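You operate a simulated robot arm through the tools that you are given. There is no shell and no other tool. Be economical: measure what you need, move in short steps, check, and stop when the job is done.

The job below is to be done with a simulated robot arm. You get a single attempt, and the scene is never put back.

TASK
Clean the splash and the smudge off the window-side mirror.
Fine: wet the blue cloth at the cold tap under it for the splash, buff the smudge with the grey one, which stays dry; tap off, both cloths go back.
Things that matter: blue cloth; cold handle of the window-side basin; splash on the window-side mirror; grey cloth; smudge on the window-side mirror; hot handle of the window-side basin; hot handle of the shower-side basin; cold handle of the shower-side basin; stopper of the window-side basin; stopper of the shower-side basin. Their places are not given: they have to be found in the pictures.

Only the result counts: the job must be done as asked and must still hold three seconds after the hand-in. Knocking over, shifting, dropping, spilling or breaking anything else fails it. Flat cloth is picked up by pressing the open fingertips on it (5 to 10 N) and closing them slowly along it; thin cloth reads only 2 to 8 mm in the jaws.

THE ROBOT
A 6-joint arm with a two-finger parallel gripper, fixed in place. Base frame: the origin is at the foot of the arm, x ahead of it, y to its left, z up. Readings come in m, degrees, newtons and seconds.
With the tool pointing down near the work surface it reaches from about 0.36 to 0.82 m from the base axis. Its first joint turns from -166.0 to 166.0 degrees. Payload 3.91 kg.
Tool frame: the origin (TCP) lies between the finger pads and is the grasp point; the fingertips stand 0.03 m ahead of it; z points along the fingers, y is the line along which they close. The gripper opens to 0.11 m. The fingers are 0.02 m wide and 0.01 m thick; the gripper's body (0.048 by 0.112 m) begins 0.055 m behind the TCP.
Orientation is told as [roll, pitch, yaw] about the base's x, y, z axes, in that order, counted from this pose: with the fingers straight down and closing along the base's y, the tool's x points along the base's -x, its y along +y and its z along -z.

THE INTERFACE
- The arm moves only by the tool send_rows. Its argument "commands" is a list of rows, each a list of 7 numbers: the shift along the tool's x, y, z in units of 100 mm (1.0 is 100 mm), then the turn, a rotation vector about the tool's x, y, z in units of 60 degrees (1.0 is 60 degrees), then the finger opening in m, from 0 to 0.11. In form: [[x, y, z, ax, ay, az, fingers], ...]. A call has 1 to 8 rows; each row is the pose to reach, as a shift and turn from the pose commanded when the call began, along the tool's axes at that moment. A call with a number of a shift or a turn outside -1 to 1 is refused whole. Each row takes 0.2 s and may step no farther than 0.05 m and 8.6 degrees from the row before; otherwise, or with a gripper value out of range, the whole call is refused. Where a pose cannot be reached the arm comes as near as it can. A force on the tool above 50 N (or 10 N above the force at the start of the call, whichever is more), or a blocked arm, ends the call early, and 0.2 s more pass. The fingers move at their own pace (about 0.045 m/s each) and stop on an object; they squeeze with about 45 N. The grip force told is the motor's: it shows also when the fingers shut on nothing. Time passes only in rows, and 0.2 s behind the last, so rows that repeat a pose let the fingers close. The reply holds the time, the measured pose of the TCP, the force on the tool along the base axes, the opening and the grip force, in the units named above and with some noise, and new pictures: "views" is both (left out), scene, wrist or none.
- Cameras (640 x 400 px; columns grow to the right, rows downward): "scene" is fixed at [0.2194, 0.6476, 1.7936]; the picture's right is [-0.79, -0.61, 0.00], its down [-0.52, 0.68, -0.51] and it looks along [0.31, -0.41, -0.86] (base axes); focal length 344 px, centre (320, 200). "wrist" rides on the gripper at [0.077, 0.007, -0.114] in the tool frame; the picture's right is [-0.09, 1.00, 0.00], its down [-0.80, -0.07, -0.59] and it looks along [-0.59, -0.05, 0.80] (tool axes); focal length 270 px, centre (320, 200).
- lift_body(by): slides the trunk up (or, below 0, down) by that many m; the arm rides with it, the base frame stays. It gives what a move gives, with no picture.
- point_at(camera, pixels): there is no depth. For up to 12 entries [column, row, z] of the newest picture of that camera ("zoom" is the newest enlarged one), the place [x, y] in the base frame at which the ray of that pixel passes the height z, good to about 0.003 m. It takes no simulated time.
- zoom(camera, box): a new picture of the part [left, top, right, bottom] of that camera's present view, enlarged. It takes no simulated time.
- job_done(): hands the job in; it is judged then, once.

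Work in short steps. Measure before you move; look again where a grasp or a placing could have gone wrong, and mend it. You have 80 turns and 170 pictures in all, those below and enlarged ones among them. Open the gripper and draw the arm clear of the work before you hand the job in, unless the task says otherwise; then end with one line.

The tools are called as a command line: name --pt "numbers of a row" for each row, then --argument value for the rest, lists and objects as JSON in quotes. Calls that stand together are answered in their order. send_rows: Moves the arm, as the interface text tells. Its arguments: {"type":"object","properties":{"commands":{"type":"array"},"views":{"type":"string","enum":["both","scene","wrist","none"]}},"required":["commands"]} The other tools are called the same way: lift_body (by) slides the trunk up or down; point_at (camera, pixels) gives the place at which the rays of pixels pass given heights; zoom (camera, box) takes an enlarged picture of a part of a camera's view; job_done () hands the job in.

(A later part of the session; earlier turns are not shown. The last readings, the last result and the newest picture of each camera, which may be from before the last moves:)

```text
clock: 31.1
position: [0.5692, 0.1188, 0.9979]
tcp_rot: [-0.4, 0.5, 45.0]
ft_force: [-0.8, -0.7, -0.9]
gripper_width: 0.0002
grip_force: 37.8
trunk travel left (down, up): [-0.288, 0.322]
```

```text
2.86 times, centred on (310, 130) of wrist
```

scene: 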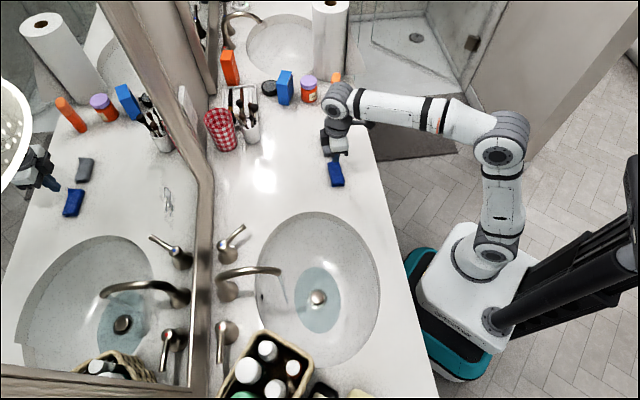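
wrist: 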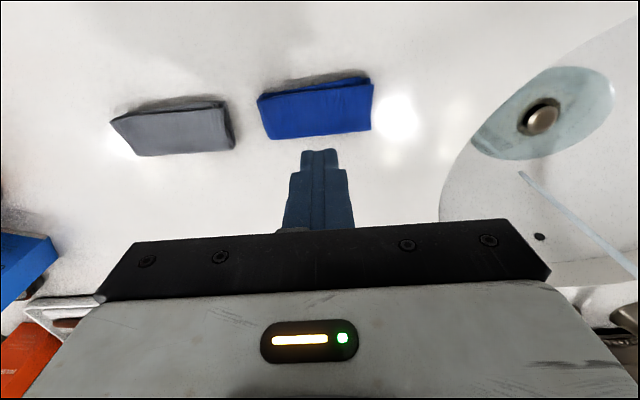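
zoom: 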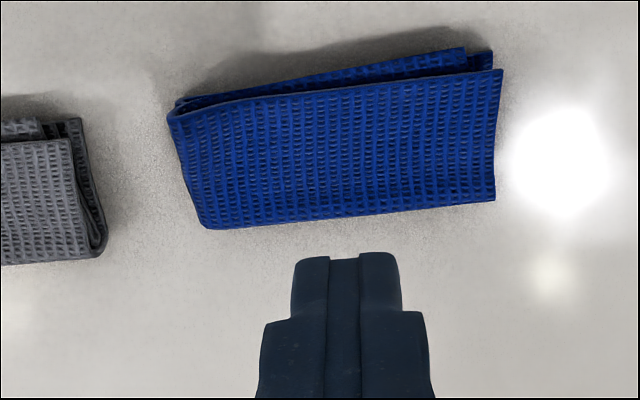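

Nothing held. I'll instead take it across its 38 mm width. I measure the cloth again and turn the tool 90° (yaw −45°).

point_at --camera "wrist" --pixels '[[258, 99, 0.895], [373, 83, 0.895], [371, 131, 0.885], [270, 139, 0.885], [231, 150, 0.885], [136, 156, 0.885], [111, 119, 0.895]]'

send_rows --pt "0 0 -0.2 0 0 0.125 0.02" --pt "0 0 -0.2 0 0 0.25 0.04" --pt "0 0 -0.2 0 0 0.375 0.06" --pt "0 0 -0.2 0 0 0.5 0.065" --pt "0 0 -0.2 0 0 0.625 0.065" --pt "0 0 -0.2 0 0 0.75 0.065" --views "none"

send_rows --pt "0 0 0 0 0 0.125 0.065" --pt "0 0 0 0 0 0.25 0.065" --pt "0 0 0 0 0 0.375 0.065" --pt "0 0 0 0 0 0.5 0.065" --pt "0 0 0 0 0 0.625 0.065" --pt "0 0 0 0 0 0.75 0.065" --pt "0 0 0 0 0 0.75 0.065"

```text
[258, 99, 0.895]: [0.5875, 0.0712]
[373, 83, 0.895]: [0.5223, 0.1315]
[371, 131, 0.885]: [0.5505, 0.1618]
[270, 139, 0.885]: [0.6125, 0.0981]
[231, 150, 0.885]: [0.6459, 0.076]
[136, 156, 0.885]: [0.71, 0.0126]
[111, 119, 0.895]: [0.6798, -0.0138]
```

```text
clock: 32.5
position: [0.567, 0.1193, 1.0165]
tcp_rot: [-0.6, 0.0, -0.1]
ft_force: [-1.1, -0.2, 0.9]
gripper_width: 0.0651
grip_force: 0.1
trunk travel left (down, up): [-0.288, 0.322]
```

```text
clock: 34.1
position: [0.5668, 0.1207, 1.0168]
tcp_rot: [-0.4, -0.4, -45.1]
ft_force: [0.1, 0.8, 0.8]
gripper_width: 0.0647
grip_force: 0.0
trunk travel left (down, up): [-0.288, 0.322]
```

scene: 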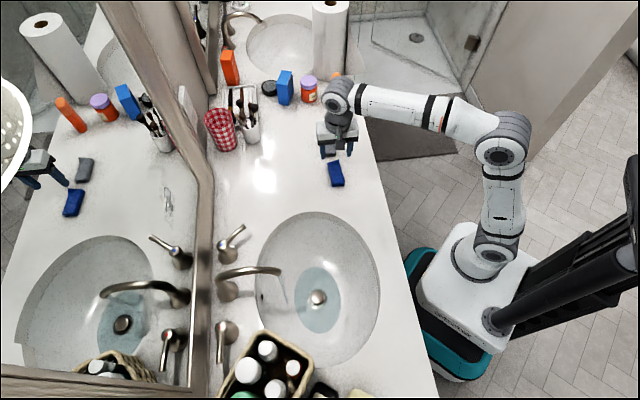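
wrist: 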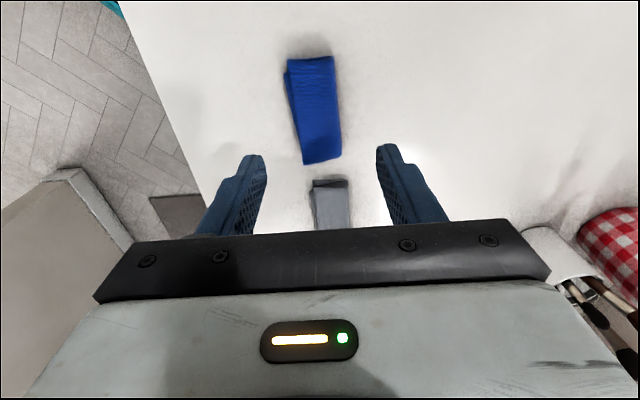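

Both tips straddle the cloth (centre (0.568,0.116)). I descend with 65 mm opening to tips ≈0.893.

send_rows --pt "-0.02 -0.03 0.3 0 0 0 0.065" --pt "-0.04 -0.03 0.6 0 0 0 0.065" --pt "-0.04 -0.03 0.8 0 0 0 0.065" --pt "-0.04 -0.03 0.88 0 0 0 0.065" --pt "-0.04 -0.03 0.94 0 0 0 0.065" --pt "-0.04 -0.03 0.94 0 0 0 0.065" --views "wrist"

```text
clock: 35.5
position: [0.5673, 0.1144, 0.9228]
tcp_rot: [-0.4, -0.4, -45.1]
ft_force: [-0.8, -0.2, -0.4]
gripper_width: 0.0651
grip_force: 0.1
trunk travel left (down, up): [-0.288, 0.322]
```

wrist: 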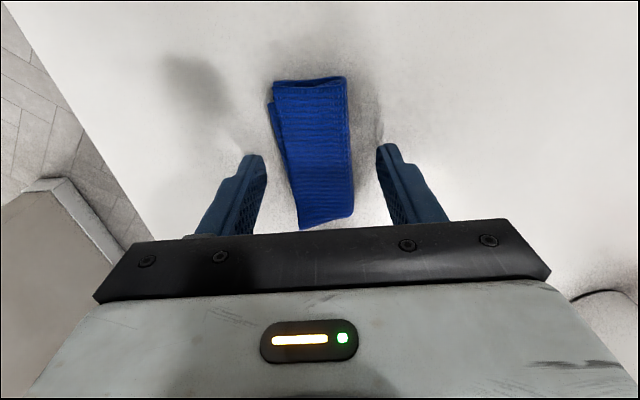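

Tips are on either side of the cloth at 0.893 with no contact. I close slowly.

send_rows --pt "0 0 0 0 0 0 0.055" --pt "0 0 0 0 0 0 0.045" --pt "0 0 0 0 0 0 0.036" --pt "0 0 0 0 0 0 0.028" --pt "0 0 0 0 0 0 0.02" --pt "0 0 0 0 0 0 0.01" --pt "0 0 0 0 0 0 0" --pt "0 0 0 0 0 0 0" --views "wrist"

```text
clock: 37.3
position: [0.5684, 0.1149, 0.9216]
tcp_rot: [-0.5, -0.5, -45.1]
ft_force: [0.2, -0.2, -0.7]
gripper_width: 0.0366
grip_force: 44.6
trunk travel left (down, up): [-0.288, 0.322]
```

wrist: 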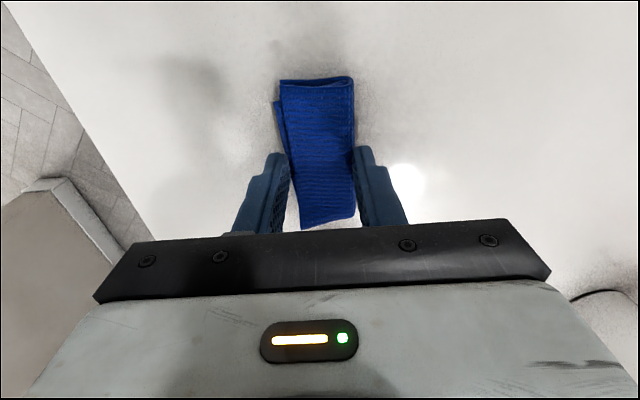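

The cloth is held across its width (36.6 mm, 44.6 N), with its lower face ~1 cm beyond the tips. I lift it and travel toward the basin, and check the basin's back edge, stream and basket points.

send_rows --pt "0 0 -0.3 0 0 0 0" --pt "0 0 -0.6 0 0 0 0" --pt "0.3 0 -0.85 0 0 0 0" --pt "0.65 0 -1 0 0 0 0" --pt "1 0 -1 0 0 0 0" --views "none"

send_rows --pt "0.25 0.1 -0.15 0 0 0 0" --pt "0.5 0.2 -0.3 0 0 0 0" --pt "0.75 0.3 -0.45 0 0 0 0" --pt "1 0.4 -0.6 0 0 0 0"

point_at --camera "scene" --pixels '[[256, 280, 0.88], [279.6, 276.4, 0.97], [287, 303, 0.8], [287, 303, 0.75], [262, 335, 1.0], [312, 362, 1.0], [268, 347, 1.05], [250, 368, 1.05], [232, 272, 1.0], [255, 268, 1.02]]'

```text
clock: 38.5
position: [0.4981, 0.1866, 1.0225]
tcp_rot: [-0.5, -0.5, -45.0]
ft_force: [-0.2, -0.2, 0.2]
gripper_width: 0.0364
grip_force: 45.2
trunk travel left (down, up): [-0.288, 0.322]
```

```text
clock: 39.5
position: [0.4534, 0.2874, 1.0815]
tcp_rot: [-0.4, -0.5, -44.9]
ft_force: [-0.4, -0.3, -0.4]
gripper_width: 0.0363
grip_force: 45.0
trunk travel left (down, up): [-0.288, 0.322]
```

scene: 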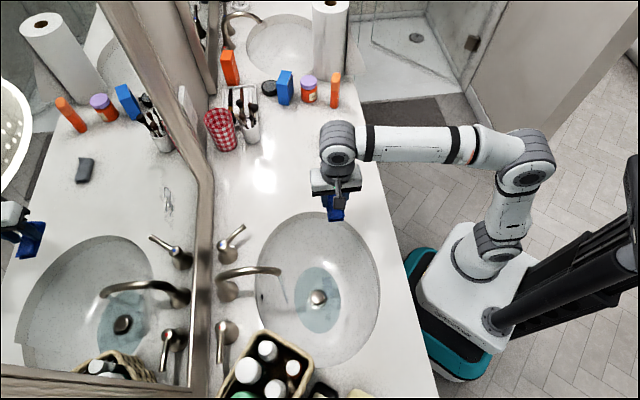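
wrist: 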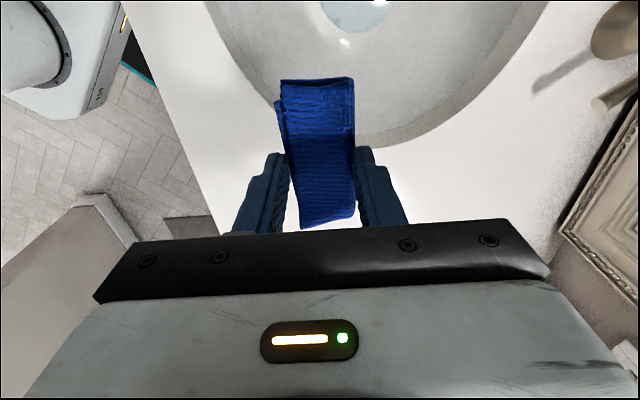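

```text
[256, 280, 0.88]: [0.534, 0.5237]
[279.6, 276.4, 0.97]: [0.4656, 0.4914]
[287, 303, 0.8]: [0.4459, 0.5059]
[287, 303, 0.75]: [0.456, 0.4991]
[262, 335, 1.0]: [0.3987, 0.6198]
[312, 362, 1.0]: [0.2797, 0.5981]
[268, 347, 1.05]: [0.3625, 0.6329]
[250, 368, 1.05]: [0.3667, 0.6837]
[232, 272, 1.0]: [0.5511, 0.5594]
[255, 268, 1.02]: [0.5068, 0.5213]
```

Stream is vertical at about (0.463,0.493), and the basin's back edge is behind it. I tilt the tool 45° forward, come down in front of the stream, and check.

send_rows --pt "0.167 0.125 0.08 -0.125 0 0 0" --pt "0.333 0.25 0.16 -0.25 0 0 0" --pt "0.5 0.375 0.25 -0.375 0 0 0" --pt "0.667 0.5 0.33 -0.5 0 0 0" --pt "0.833 0.625 0.42 -0.625 0 0 0" --pt "1 0.75 0.5 -0.75 0 0 0" --views "none"

send_rows --pt "0.04 -0.2 0.2 0 0 0 0" --pt "0.08 -0.4 0.4 0 0 0 0" --pt "0.12 -0.6 0.6 0 0 0 0" --pt "0.14 -0.8 0.8 0 0 0 0" --pt "0.14 -0.8 0.8 0 0 0 0"

```text
clock: 40.9
position: [0.4373, 0.4094, 1.0298]
tcp_rot: [44.7, -0.4, -44.9]
ft_force: [0.4, 1.5, -0.1]
gripper_width: 0.0363
grip_force: 44.9
trunk travel left (down, up): [-0.288, 0.322]
```

```text
clock: 42.1
position: [0.4288, 0.4167, 0.917]
tcp_rot: [44.5, -0.4, -45.0]
ft_force: [1.1, 0.0, -0.9]
gripper_width: 0.037
grip_force: 44.7
trunk travel left (down, up): [-0.288, 0.322]
```

scene: 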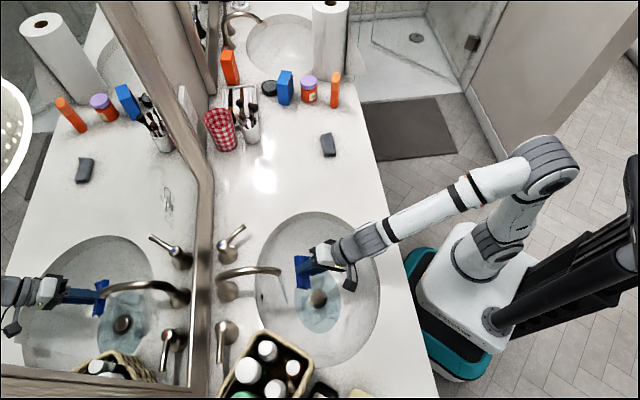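
wrist: 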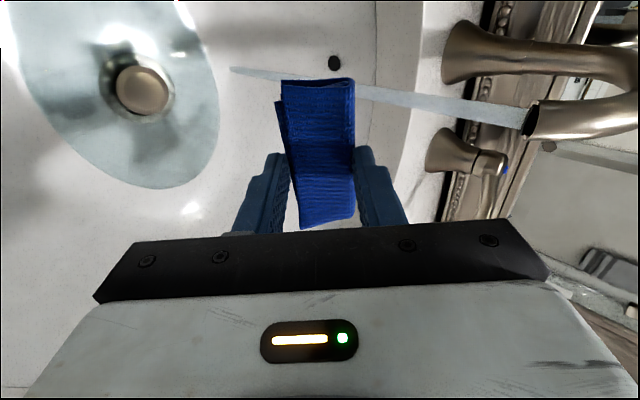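

The stream passes just ahead of the cloth's near end. I move 53 mm forward into it and hold.

send_rows --pt "0.03 0.13 0.13 0 0 0 0" --pt "0.05 0.26 0.26 0 0 0 0" --pt "0.05 0.375 0.375 0 0 0 0" --pt "0.05 0.375 0.375 0 0 0 0" --pt "0.05 0.375 0.375 0 0 0 0" --pt "0.05 0.375 0.375 0 0 0 0" --pt "0.05 0.375 0.375 0 0 0 0"

zoom --camera "scene" --box '[210, 210, 380, 340]'

```text
clock: 43.7
position: [0.4617, 0.4575, 0.9152]
tcp_rot: [44.6, -0.5, -45.1]
ft_force: [0.2, -0.1, 0.0]
gripper_width: 0.0365
grip_force: 44.7
trunk travel left (down, up): [-0.288, 0.322]
```

scene: 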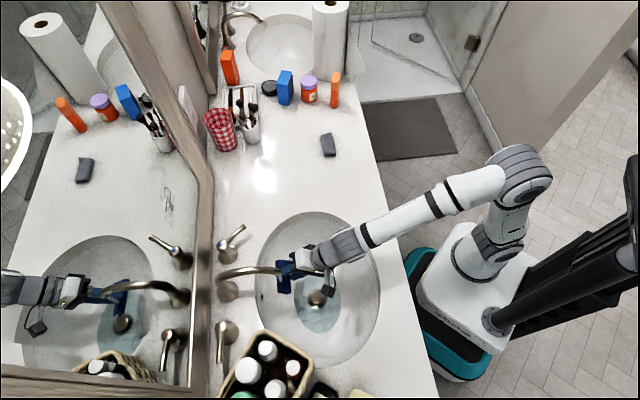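
wrist: 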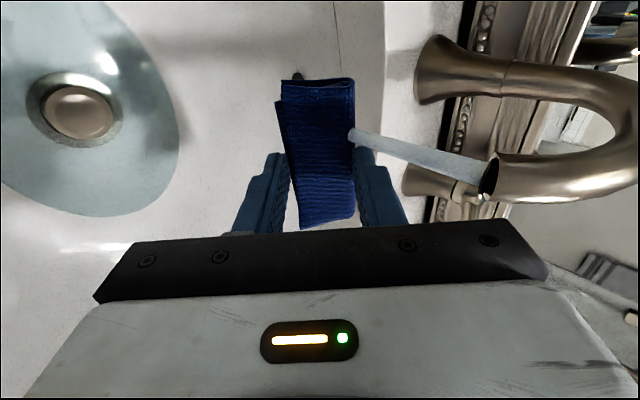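

```text
3.08 times, centred on (295, 275) of scene
```

zoom: 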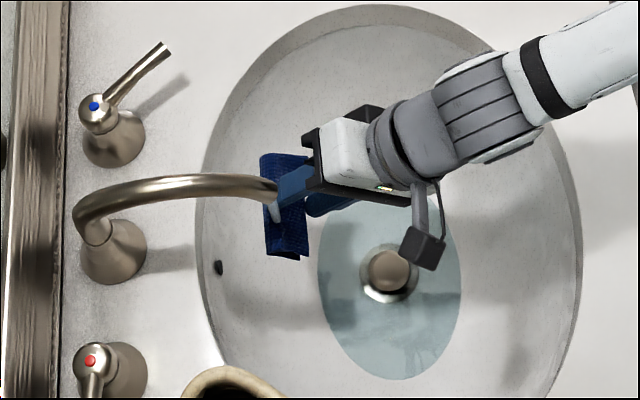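

The stream lands on the cloth and it has darkened. I hold a moment longer, back out, rise and turn the cloth to face the mirror.

send_rows --pt "-0.06 0 0 0 0 0 0" --pt "-0.06 0 0 0 0 0 0" --pt "0.0 0 0 0 0 0 0" --pt "0.0 0 0 0 0 0 0" --pt "0 -0.14 -0.14 0 0 0 0" --pt "0 -0.28 -0.28 0 0 0 0" --pt "0 -0.42 -0.42 0 0 0 0" --pt "0 -0.42 -0.42 0 0 0 0" --views "none"

send_rows --pt "-0.125 0.177 -0.177 0 0 0 0" --pt "-0.25 0.354 -0.354 0 0 0 0" --pt "-0.375 0.53 -0.53 0 0 0 0" --pt "-0.5 0.707 -0.707 0 0 0 0" --views "none"

send_rows --pt "-0.09 0.118 -0.118 -0.125 0 0 0" --pt "-0.18 0.236 -0.236 -0.25 0 0 0" --pt "-0.27 0.354 -0.354 -0.375 0 0 0" --pt "-0.36 0.47 -0.47 -0.5 0 0 0" --pt "-0.45 0.59 -0.59 -0.625 0 0 0" --pt "-0.55 0.707 -0.707 -0.75 0 0 0" --pt "-0.55 0.707 -0.707 -0.75 0 0 0"

```text
clock: 45.5
position: [0.4185, 0.4144, 0.9159]
tcp_rot: [44.6, -0.4, -45.0]
ft_force: [-0.2, -0.6, -0.3]
gripper_width: 0.0368
grip_force: 45.3
trunk travel left (down, up): [-0.288, 0.322]
```

```text
clock: 46.5
position: [0.4537, 0.3814, 1.0186]
tcp_rot: [44.6, -0.5, -45.0]
ft_force: [0.3, 0.4, -0.3]
gripper_width: 0.0364
grip_force: 45.0
trunk travel left (down, up): [-0.288, 0.322]
```

```text
clock: 48.1
position: [0.4925, 0.3439, 1.1175]
tcp_rot: [89.7, -0.4, -45.0]
ft_force: [-0.1, 0.5, -0.6]
gripper_width: 0.0364
grip_force: 44.8
out of reach, approached as far as the arm can: row 3, 4
trunk travel left (down, up): [-0.288, 0.322]
```

scene: 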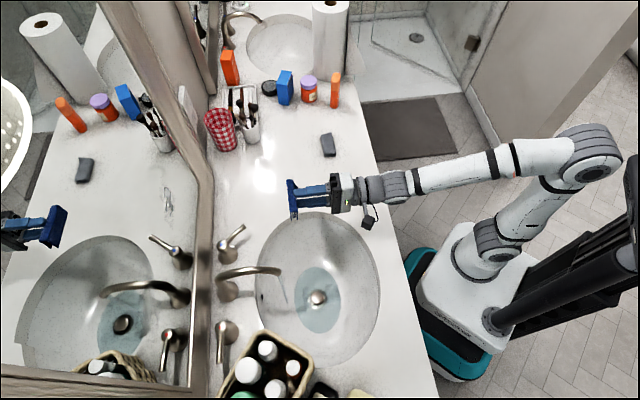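
wrist: 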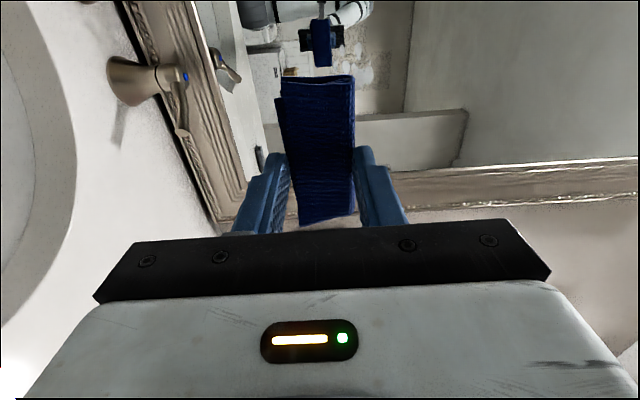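

The wet cloth faces the mirror; droplets show at (355,70) in the wrist view. I advance 0.2 m toward the splash.

send_rows --pt "0 0 0.33 0 0 0 0" --pt "0 0 0.67 0 0 0 0" --pt "0 0 1 0 0 0 0" --views "none"

send_rows --pt "0 0 0.33 0 0 0 0" --pt "0 0 0.67 0 0 0 0" --pt "0 0 1 0 0 0 0" --pt "0 0 1 0 0 0 0"

zoom --camera "wrist" --box '[230, 0, 430, 125]'

```text
clock: 48.9
position: [0.5653, 0.4136, 1.1164]
tcp_rot: [89.6, -0.5, -45.0]
ft_force: [0.3, 0.2, 0.1]
gripper_width: 0.0364
grip_force: 44.8
trunk travel left (down, up): [-0.288, 0.322]
```

```text
clock: 49.9
position: [0.6358, 0.4855, 1.1172]
tcp_rot: [89.6, -0.3, -45.0]
ft_force: [-0.4, -0.2, -0.6]
gripper_width: 0.0365
grip_force: 45.1
trunk travel left (down, up): [-0.288, 0.322]
```

scene: 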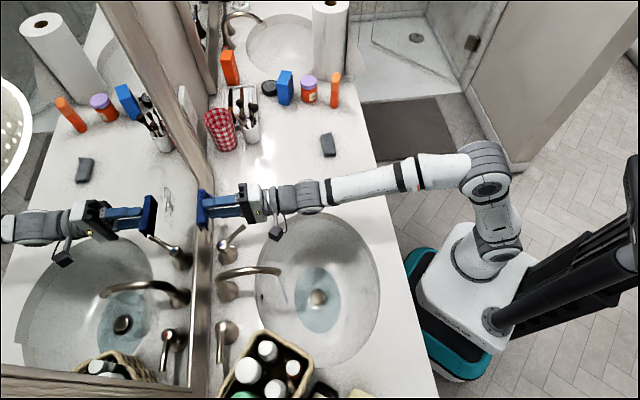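
wrist: 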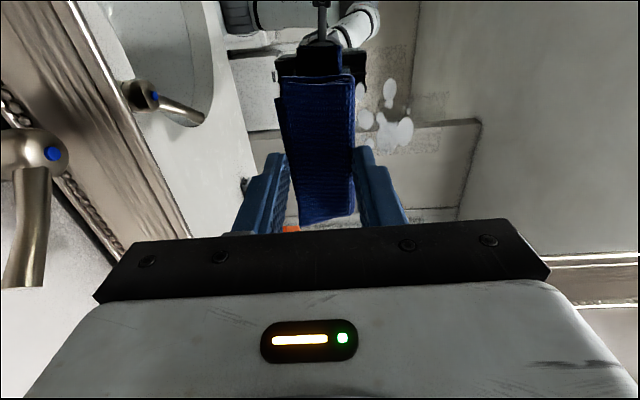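

```text
3.20 times, centred on (330, 62) of wrist
```

zoom: 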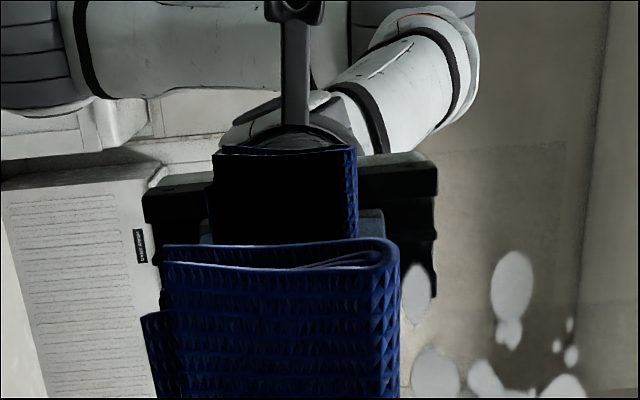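

Splash droplets appear at wrist (357–415, 75–150), i.e. d≈0.108, z≈1.15–1.20, matching the estimate. I advance toward contact at its lower end, ending ~5 mm short.

send_rows --pt "0 -0.1 0.2 0 0 0 0" --pt "0 -0.1 0.38 0 0 0 0" --pt "0 -0.1 0.44 0 0 0 0" --pt "0 -0.1 0.48 0 0 0 0" --pt "0 -0.1 0.48 0 0 0 0" --views "wrist"

```text
clock: 51.1
position: [0.6674, 0.5193, 1.1049]
tcp_rot: [89.7, -0.4, -45.0]
ft_force: [1.2, -0.5, 0.1]
gripper_width: 0.0367
grip_force: 45.3
trunk travel left (down, up): [-0.288, 0.322]
```

wrist: 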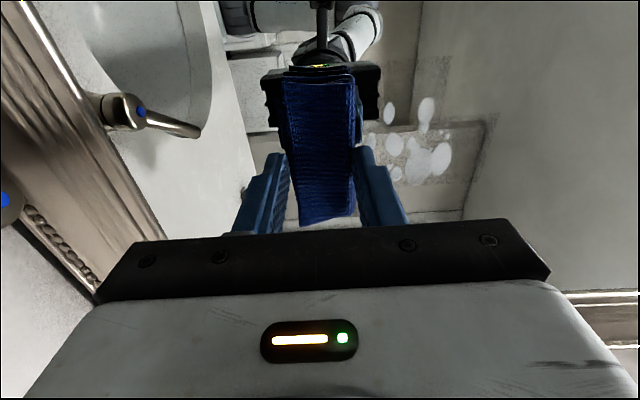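

No contact yet (n=0.839). I advance a further 6 mm.

send_rows --pt "0 0 0.02 0 0 0 0" --pt "0 0 0.04 0 0 0 0" --pt "0 0 0.06 0 0 0 0" --pt "0 0 0.06 0 0 0 0" --views "none"

```text
clock: 52.1
position: [0.6714, 0.5229, 1.1057]
tcp_rot: [89.7, -0.3, -44.9]
ft_force: [-11.9, -12.5, -5.5]
gripper_width: 0.0364
grip_force: 45.5
trunk travel left (down, up): [-0.288, 0.322]
```

Contact at ~17 N. I wipe up over the splash.

send_rows --pt "0 0.14 -0.005 0 0 0 0" --pt "0 0.28 -0.005 0 0 0 0" --pt "0 0.42 -0.005 0 0 0 0" --pt "0 0.56 -0.005 0 0 0 0" --pt "0 0.7 -0.005 0 0 0 0" --pt "0 0.85 -0.005 0 0 0 0" --pt "0 1 -0.005 0 0 0 0" --views "none"

send_rows --pt "0 0.12 0 0 0 0 0" --pt "0 0.25 0 0 0 0 0" --pt "0 0.12 0 0 0 0 0" --pt "0 0 0 0 0 0 0" --pt "0 -0.15 0 0 0 0 0" --pt "0 -0.3 0 0 0 0 0" --pt "0 -0.45 0 0 0 0 0" --pt "0 -0.6 0 0 0 0 0"

```text
clock: 52.5
position: [0.6711, 0.5228, 1.1092]
tcp_rot: [88.4, -0.5, -45.1]
ft_force: [-11.6, -10.3, -4.2]
gripper_width: 0.0364
grip_force: 45.2
trunk travel left (down, up): [-0.288, 0.322]
stopped in row 2: the force on the tool passed its limit (the readings are from after the stop); the commanded pose is now the measured one
```

```text
clock: 53.0
position: [0.6715, 0.5231, 1.1116]
tcp_rot: [87.3, -0.4, -45.2]
ft_force: [-13.8, -12.4, -4.9]
gripper_width: 0.0365
grip_force: 44.8
trunk travel left (down, up): [-0.288, 0.322]
stopped in row 2: the force on the tool passed its limit (the readings are from after the stop); the commanded pose is now the measured one
```

scene: 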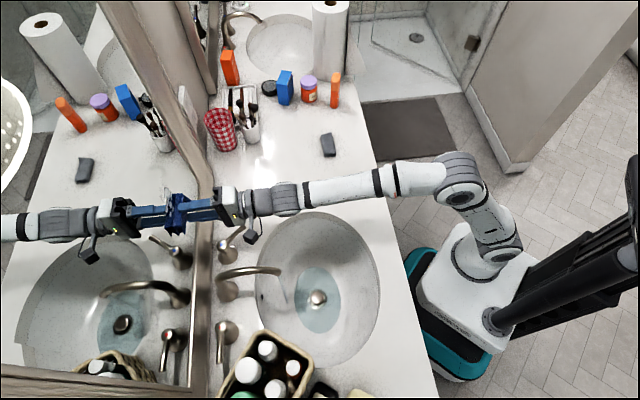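
wrist: 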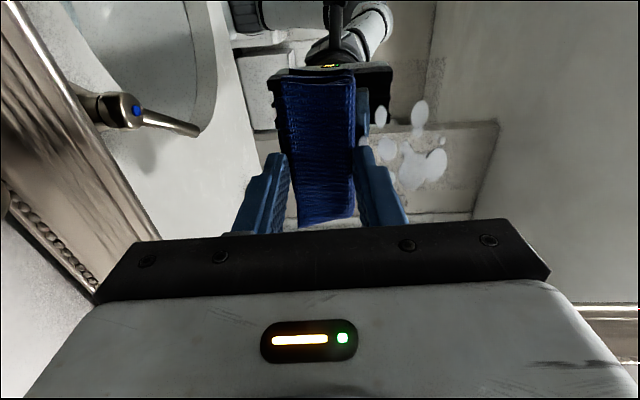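

The stroke stuck from too much pressure. I back off 2 mm, straighten, and read the force before a gentler stroke.

send_rows --pt "0 0 -0.02 -0.02 0 0 0" --pt "0 0 -0.02 -0.04 0 0 0" --pt "0 0 -0.02 -0.04 0 0 0" --views "none"

```text
clock: 53.8
position: [0.6723, 0.5243, 1.1111]
tcp_rot: [89.8, -0.4, -45.2]
ft_force: [-2.6, -3.3, -3.2]
gripper_width: 0.0363
grip_force: 45.2
trunk travel left (down, up): [-0.288, 0.322]
```

About 4 N now. I stroke up in 12 mm rows at this light pressure.

send_rows --pt "0 0.1 0 0 0 0 0" --pt "0 0.22 0 0 0 0 0" --pt "0 0.35 0 0 0 0 0" --pt "0 0.48 0 0 0 0 0" --pt "0 0.61 0 0 0 0 0" --pt "0 0.74 0 0 0 0 0" --pt "0 0.87 0 0 0 0 0" --pt "0 1 0 0 0 0 0"

```text
clock: 55.6
position: [0.6702, 0.523, 1.2141]
tcp_rot: [90.0, -0.5, -45.2]
ft_force: [-0.2, 0.0, -0.4]
gripper_width: 0.0363
grip_force: 44.8
trunk travel left (down, up): [-0.288, 0.322]
```

scene: 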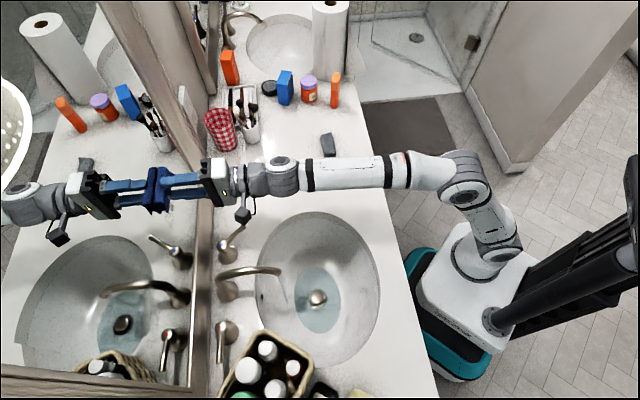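
wrist: 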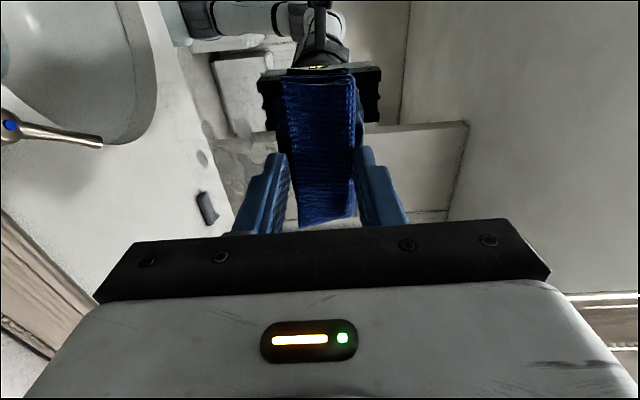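

Contact was lost on the way (0 N). I press 2.5 mm further and stroke down, then look.

send_rows --pt "0 0 0.015 0 0 0 0" --pt "0 0 0.025 0 0 0 0" --pt "0 0 0.025 0 0 0 0" --views "none"

zoom --camera "wrist" --box '[150, 80, 310, 240]'

```text
clock: 56.4
position: [0.6722, 0.5249, 1.2145]
tcp_rot: [89.9, -0.4, -45.1]
ft_force: [-8.0, -7.8, -0.6]
gripper_width: 0.0363
grip_force: 45.7
trunk travel left (down, up): [-0.288, 0.322]
```

```text
2.50 times, centred on (230, 160) of wrist
```

zoom: 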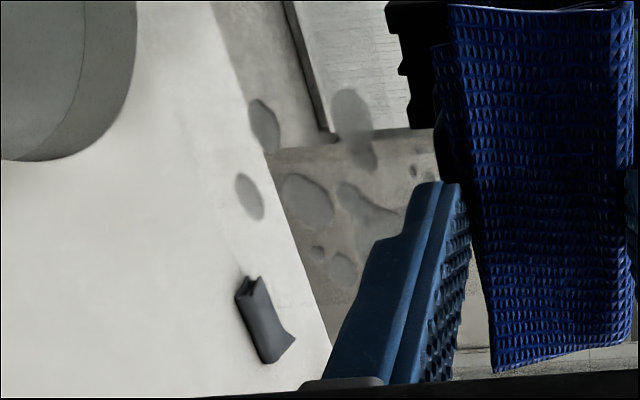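

11 N normal force; splash still visible. I stroke down slowly over it.

send_rows --pt "0 -0.08 0 0 0 0 0" --pt "0 -0.18 0 0 0 0 0" --pt "0 -0.28 0 0 0 0 0" --pt "0 -0.38 0 0 0 0 0" --pt "0 -0.48 0 0 0 0 0" --pt "0 -0.58 0 0 0 0 0" --pt "0 -0.68 0 0 0 0 0" --pt "0 -0.78 0 0 0 0 0" --views "wrist"

```text
clock: 58.2
position: [0.6711, 0.5236, 1.1353]
tcp_rot: [89.8, -0.4, -45.2]
ft_force: [-7.1, -6.2, 5.7]
gripper_width: 0.0365
grip_force: 45.3
trunk travel left (down, up): [-0.288, 0.322]
```

wrist: 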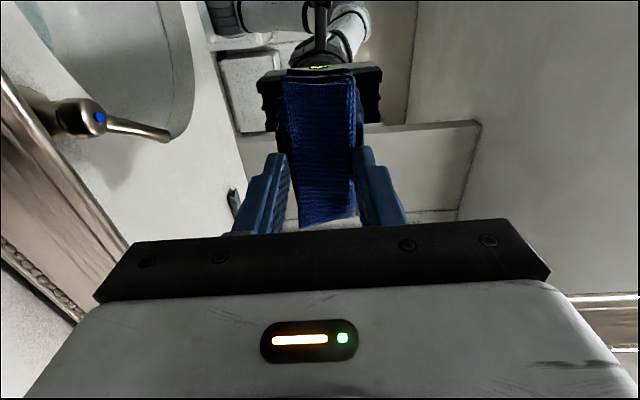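

The upper part is now clean. I continue down to z≈1.09 and back up for a second pass.

send_rows --pt "0 -0.12 0 0 0 0 0" --pt "0 -0.24 0 0 0 0 0" --pt "0 -0.36 0 0 0 0 0" --pt "0 -0.48 0 0 0 0 0" --pt "0 -0.36 0 0 0 0 0" --pt "0 -0.24 0 0 0 0 0" --pt "0 -0.12 0 0 0 0 0" --pt "0 0 0 0 0 0 0" --views "none"

send_rows --pt "0 0.12 0 0 0 0 0" --pt "0 0.25 0 0 0 0 0" --pt "0 0.38 0 0 0 0 0" --pt "0 0.51 0 0 0 0 0" --pt "0 0.64 0 0 0 0 0" --pt "0 0.77 0 0 0 0 0" --pt "0 0.9 0 0 0 0 0" --pt "0 1 0 0 0 0 0" --views "wrist"

zoom --camera "wrist" --box '[100, 0, 300, 240]'

```text
clock: 59.5
position: [0.672, 0.5229, 1.0915]
tcp_rot: [88.4, -0.3, -45.3]
ft_force: [-9.3, -10.2, -3.8]
gripper_width: 0.0366
grip_force: 45.5
trunk travel left (down, up): [-0.288, 0.322]
stopped in row 6: the force on the tool passed its limit (the readings are from after the stop); the commanded pose is now the measured one
```

```text
clock: 60.3
position: [0.673, 0.5246, 1.1188]
tcp_rot: [87.6, -0.3, -45.4]
ft_force: [-11.9, -10.8, -4.8]
gripper_width: 0.0366
grip_force: 45.3
trunk travel left (down, up): [-0.288, 0.322]
stopped in row 3: the force on the tool passed its limit (the readings are from after the stop); the commanded pose is now the measured one
```

wrist: 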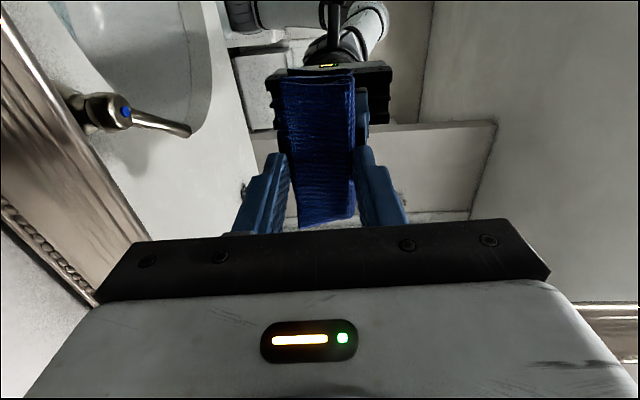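

```text
1.67 times, centred on (200, 120) of wrist
```

zoom: 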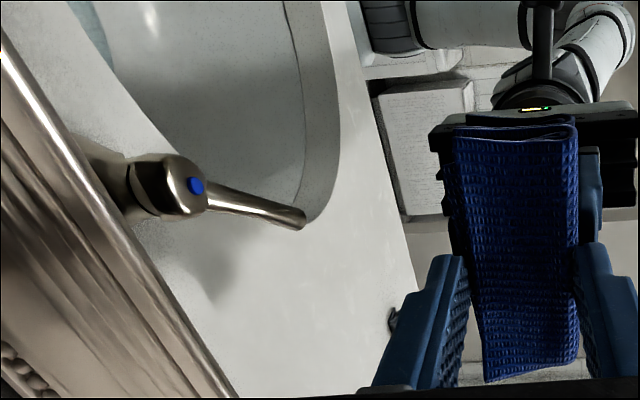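

Upward strokes bite, but the mirror looks clean. I retreat 0.1 m and inspect.

send_rows --pt "0 0 -0.3 -0.02 0 0 0" --pt "0 0 -0.6 -0.035 0 0 0" --pt "0 0 -1 -0.035 0 0 0" --pt "0 0 -1 -0.035 0 0 0"

zoom --camera "wrist" --box '[180, 0, 500, 200]'

zoom --camera "scene" --box '[120, 150, 220, 240]'

```text
clock: 61.3
position: [0.6019, 0.4525, 1.1212]
tcp_rot: [89.8, -0.4, -45.5]
ft_force: [0.2, 0.3, 0.0]
gripper_width: 0.0365
grip_force: 45.0
trunk travel left (down, up): [-0.288, 0.322]
```

scene: 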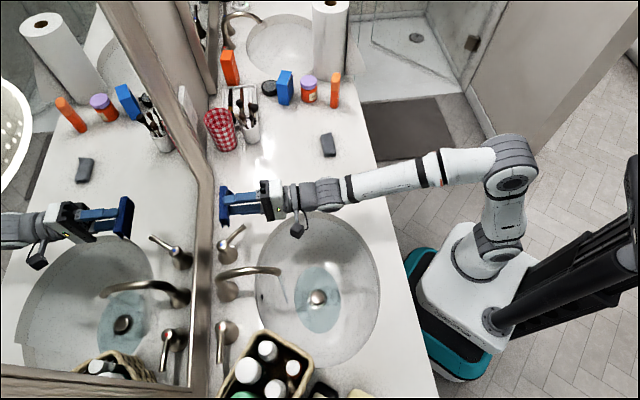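
wrist: 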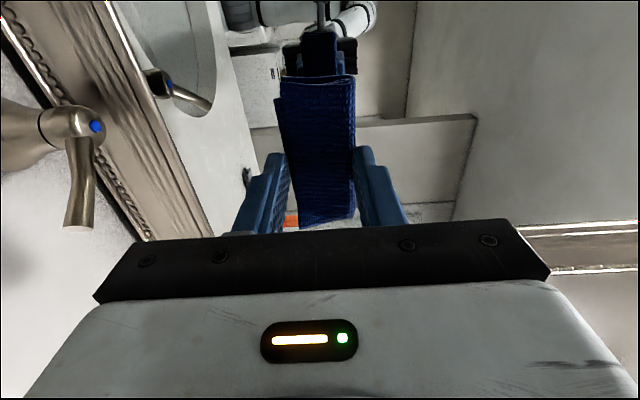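

```text
2.00 times, centred on (340, 100) of wrist
```

zoom: 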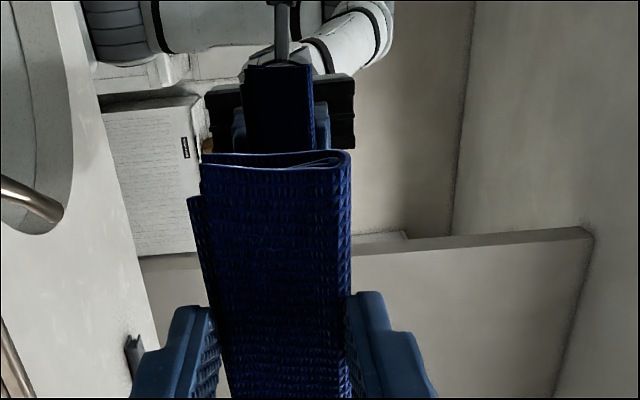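

```text
4.44 times, centred on (170, 195) of scene
```

zoom: 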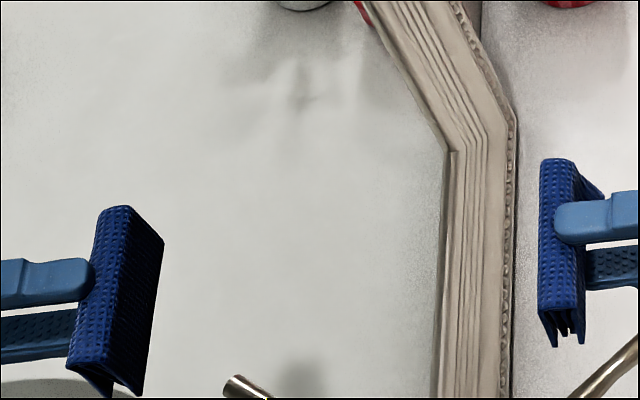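

The splash is gone. I carry the blue cloth back over its place, levelling the tool on the way.

send_rows --pt "-0.25 0 -0.25 0 0 0 0" --pt "-0.5 0 -0.5 0 0 0 0" --pt "-0.75 0 -0.75 0 0 0 0" --pt "-1 0 -1 0 0 0 0" --views "none"

send_rows --pt "-0.13 0 -0.167 0.125 0 0 0" --pt "-0.26 0 -0.333 0.25 0 0 0" --pt "-0.4 0 -0.5 0.375 0 0 0" --pt "-0.53 0 -0.667 0.5 0 0 0" --pt "-0.66 0 -0.833 0.625 0 0 0" --pt "-0.8 0 -1 0.75 0 0 0" --views "none"

send_rows --pt "-0.03 -0.06 -0.06 0.125 0 0 0" --pt "-0.06 -0.12 -0.12 0.25 0 0 0" --pt "-0.09 -0.18 -0.18 0.375 0 0 0" --pt "-0.12 -0.24 -0.24 0.5 0 0 0" --pt "-0.15 -0.3 -0.3 0.625 0 0 0" --pt "-0.18 -0.35 -0.35 0.75 0 0 0" --pt "-0.18 -0.35 -0.35 0.75 0 0 0"

```text
clock: 62.3
position: [0.6027, 0.3117, 1.124]
tcp_rot: [89.8, -0.3, -45.2]
ft_force: [-0.6, 0.1, -1.1]
gripper_width: 0.0363
grip_force: 45.3
trunk travel left (down, up): [-0.288, 0.322]
```

```text
clock: 63.7
position: [0.5871, 0.185, 1.1253]
tcp_rot: [44.7, -0.3, -45.5]
ft_force: [-0.2, 0.3, 0.1]
gripper_width: 0.0365
grip_force: 45.0
trunk travel left (down, up): [-0.288, 0.322]
```

```text
clock: 65.3
position: [0.5644, 0.1396, 1.1255]
tcp_rot: [-0.3, -0.2, -45.4]
ft_force: [0.0, -0.7, -0.6]
gripper_width: 0.0366
grip_force: 45.1
trunk travel left (down, up): [-0.288, 0.322]
```

scene: 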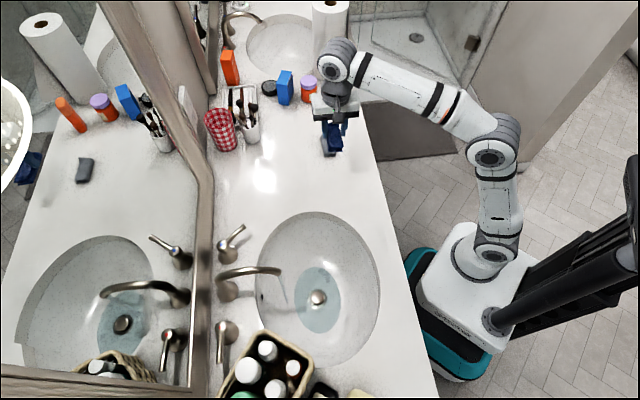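
wrist: 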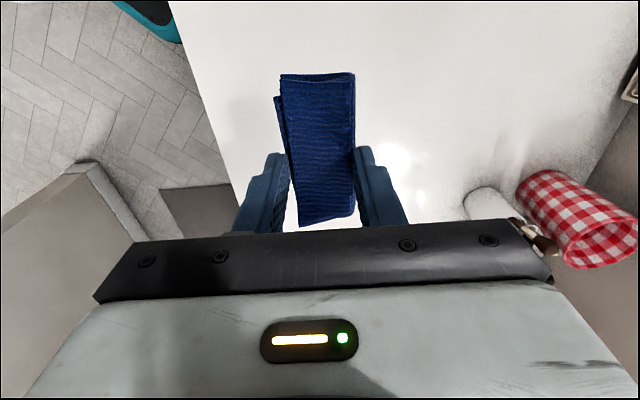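

The cloth is above its spot; I shift (−7,−12 mm) and lower in two moves to z≈0.926.

send_rows --pt "-0.03 -0.134 0.33 0 0 0 0" --pt "-0.03 -0.134 0.67 0 0 0 0" --pt "-0.03 -0.134 1 0 0 0 0" --views "none"

send_rows --pt "0 0 0.3 0 0 0 0" --pt "0 0 0.6 0 0 0 0" --pt "0 0 0.8 0 0 0 0" --pt "0 0 0.92 0 0 0 0" --pt "0 0 0.97 0 0 0 0" --pt "0 0 0.985 0 0 0 0" --pt "0 0 0.985 0 0 0 0" --views "wrist"

```text
clock: 66.1
position: [0.5558, 0.1272, 1.0237]
tcp_rot: [-0.2, -0.2, -45.3]
ft_force: [1.0, -0.2, -1.1]
gripper_width: 0.0365
grip_force: 45.0
trunk travel left (down, up): [-0.288, 0.322]
```

```text
clock: 67.7
position: [0.5581, 0.1251, 0.9257]
tcp_rot: [-0.1, -0.4, -45.3]
ft_force: [0.2, -0.1, 0.3]
gripper_width: 0.0366
grip_force: 44.8
trunk travel left (down, up): [-0.288, 0.322]
```

wrist: 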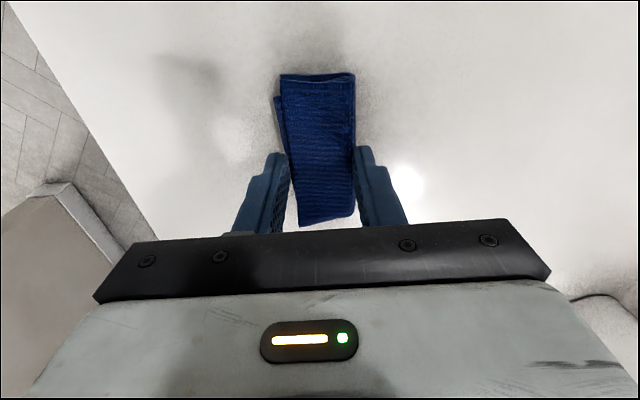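

Almost on the counter, no force yet. I lower 4 mm more, open to 60 mm and rise.

send_rows --pt "0 0 0.02 0 0 0 0" --pt "0 0 0.035 0 0 0 0" --pt "0 0 0.035 0 0 0 0.04" --pt "0 0 0.035 0 0 0 0.05" --pt "0 0 0.035 0 0 0 0.065" --pt "0 0 0.035 0 0 0 0.065" --views "none"

send_rows --pt "0 0 -0.3 0 0 0 0.065" --pt "0 0 -0.6 0 0 0 0.065" --pt "0 0 -0.9 0 0 0 0.065" --pt "0 0 -1 0 0 0 0.065"

```text
clock: 69.1
position: [0.5582, 0.1257, 0.9232]
tcp_rot: [-0.2, -0.3, -45.4]
ft_force: [-0.2, 1.0, 0.3]
gripper_width: 0.0649
grip_force: 0.0
trunk travel left (down, up): [-0.288, 0.322]
```

```text
clock: 70.1
position: [0.5565, 0.1265, 1.0249]
tcp_rot: [-0.4, -0.2, -45.4]
ft_force: [0.0, -0.6, 0.2]
gripper_width: 0.0649
grip_force: 0.0
trunk travel left (down, up): [-0.288, 0.322]
```

scene: 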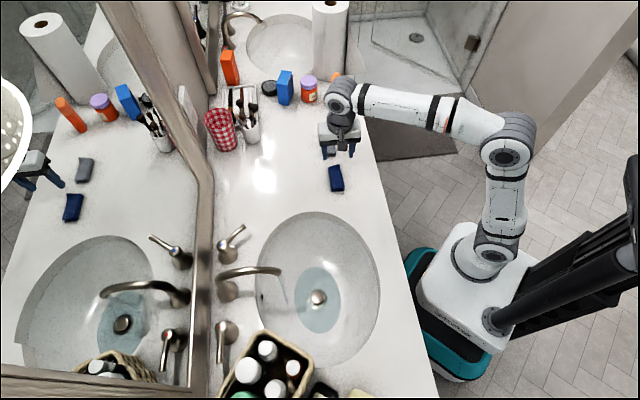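
wrist: 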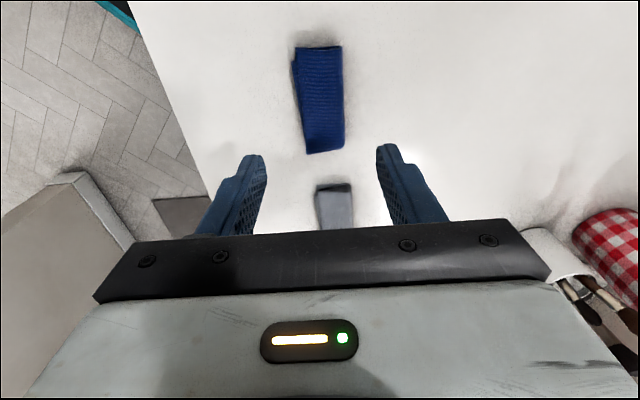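

The blue cloth is back at (336,178), exactly as at first. Now I move above the grey cloth (≈(0.661,0.031)).

send_rows --pt "-0.33 0.03 0 0 0 0 0.065" --pt "-0.67 0.06 0 0 0 0 0.065" --pt "-1 0.06 0 0 0 0 0.065" --views "none"

send_rows --pt "-0.2 0 0 0 0 0 0.065" --pt "-0.414 0 0 0 0 0 0.065" --pt "-0.414 0 0 0 0 0 0.065"

```text
clock: 70.9
position: [0.6309, 0.0594, 1.0248]
tcp_rot: [-0.2, -0.2, -45.3]
ft_force: [0.0, 0.2, 0.0]
gripper_width: 0.065
grip_force: 0.0
trunk travel left (down, up): [-0.288, 0.322]
```

```text
clock: 71.7
position: [0.6607, 0.0294, 1.0252]
tcp_rot: [-0.2, -0.3, -45.5]
ft_force: [-0.1, 0.1, 0.0]
gripper_width: 0.065
grip_force: 0.1
trunk travel left (down, up): [-0.288, 0.322]
```

scene: 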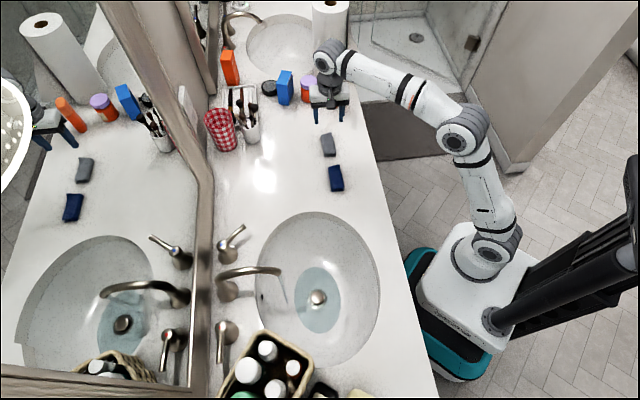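
wrist: 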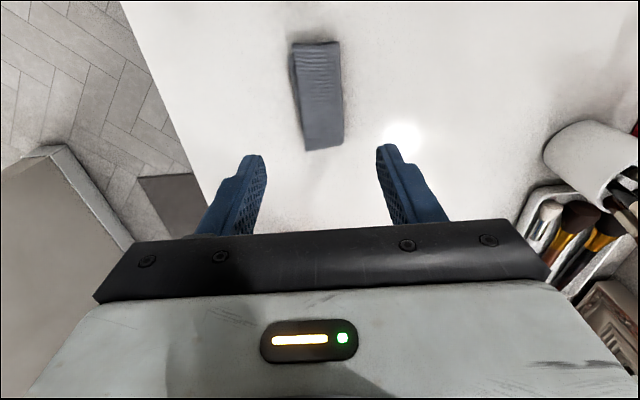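

The grey cloth sits in the view just as the blue one did. I descend 0.102 m and close slowly.

send_rows --pt "0.03 -0.015 0.3 0 0 0 0.065" --pt "0.03 -0.015 0.6 0 0 0 0.065" --pt "0.03 -0.015 0.85 0 0 0 0.065" --pt "0.03 -0.015 0.95 0 0 0 0.065" --pt "0.03 -0.015 1 0 0 0 0.065" --pt "0.03 -0.015 1 0 0 0 0.065" --views "wrist"

send_rows --pt "0 0 0 0 0 0 0.055" --pt "0 0 0 0 0 0 0.047" --pt "0 0 0 0 0 0 0.04" --pt "0 0 0 0 0 0 0.034" --pt "0 0 0 0 0 0 0.028" --pt "0 0 0 0 0 0 0.01" --pt "0 0 0 0 0 0 0" --pt "0 0 0 0 0 0 0" --views "wrist"

```text
clock: 73.1
position: [0.6597, 0.0313, 0.9229]
tcp_rot: [-0.3, -0.3, -45.5]
ft_force: [-0.5, -0.4, 0.0]
gripper_width: 0.0651
grip_force: 0.1
trunk travel left (down, up): [-0.288, 0.322]
```

wrist: 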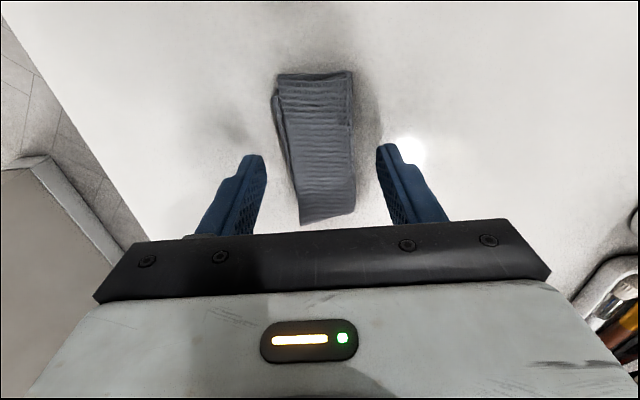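

```text
clock: 74.9
position: [0.6592, 0.0304, 0.9233]
tcp_rot: [-0.2, -0.3, -45.4]
ft_force: [0.3, -0.1, 0.1]
gripper_width: 0.0365
grip_force: 45.1
trunk travel left (down, up): [-0.288, 0.322]
```

wrist: 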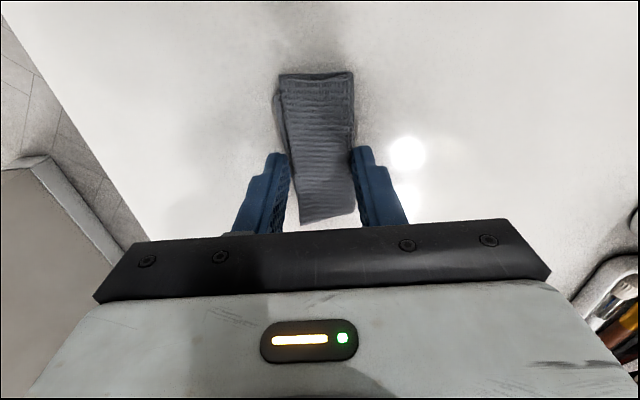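

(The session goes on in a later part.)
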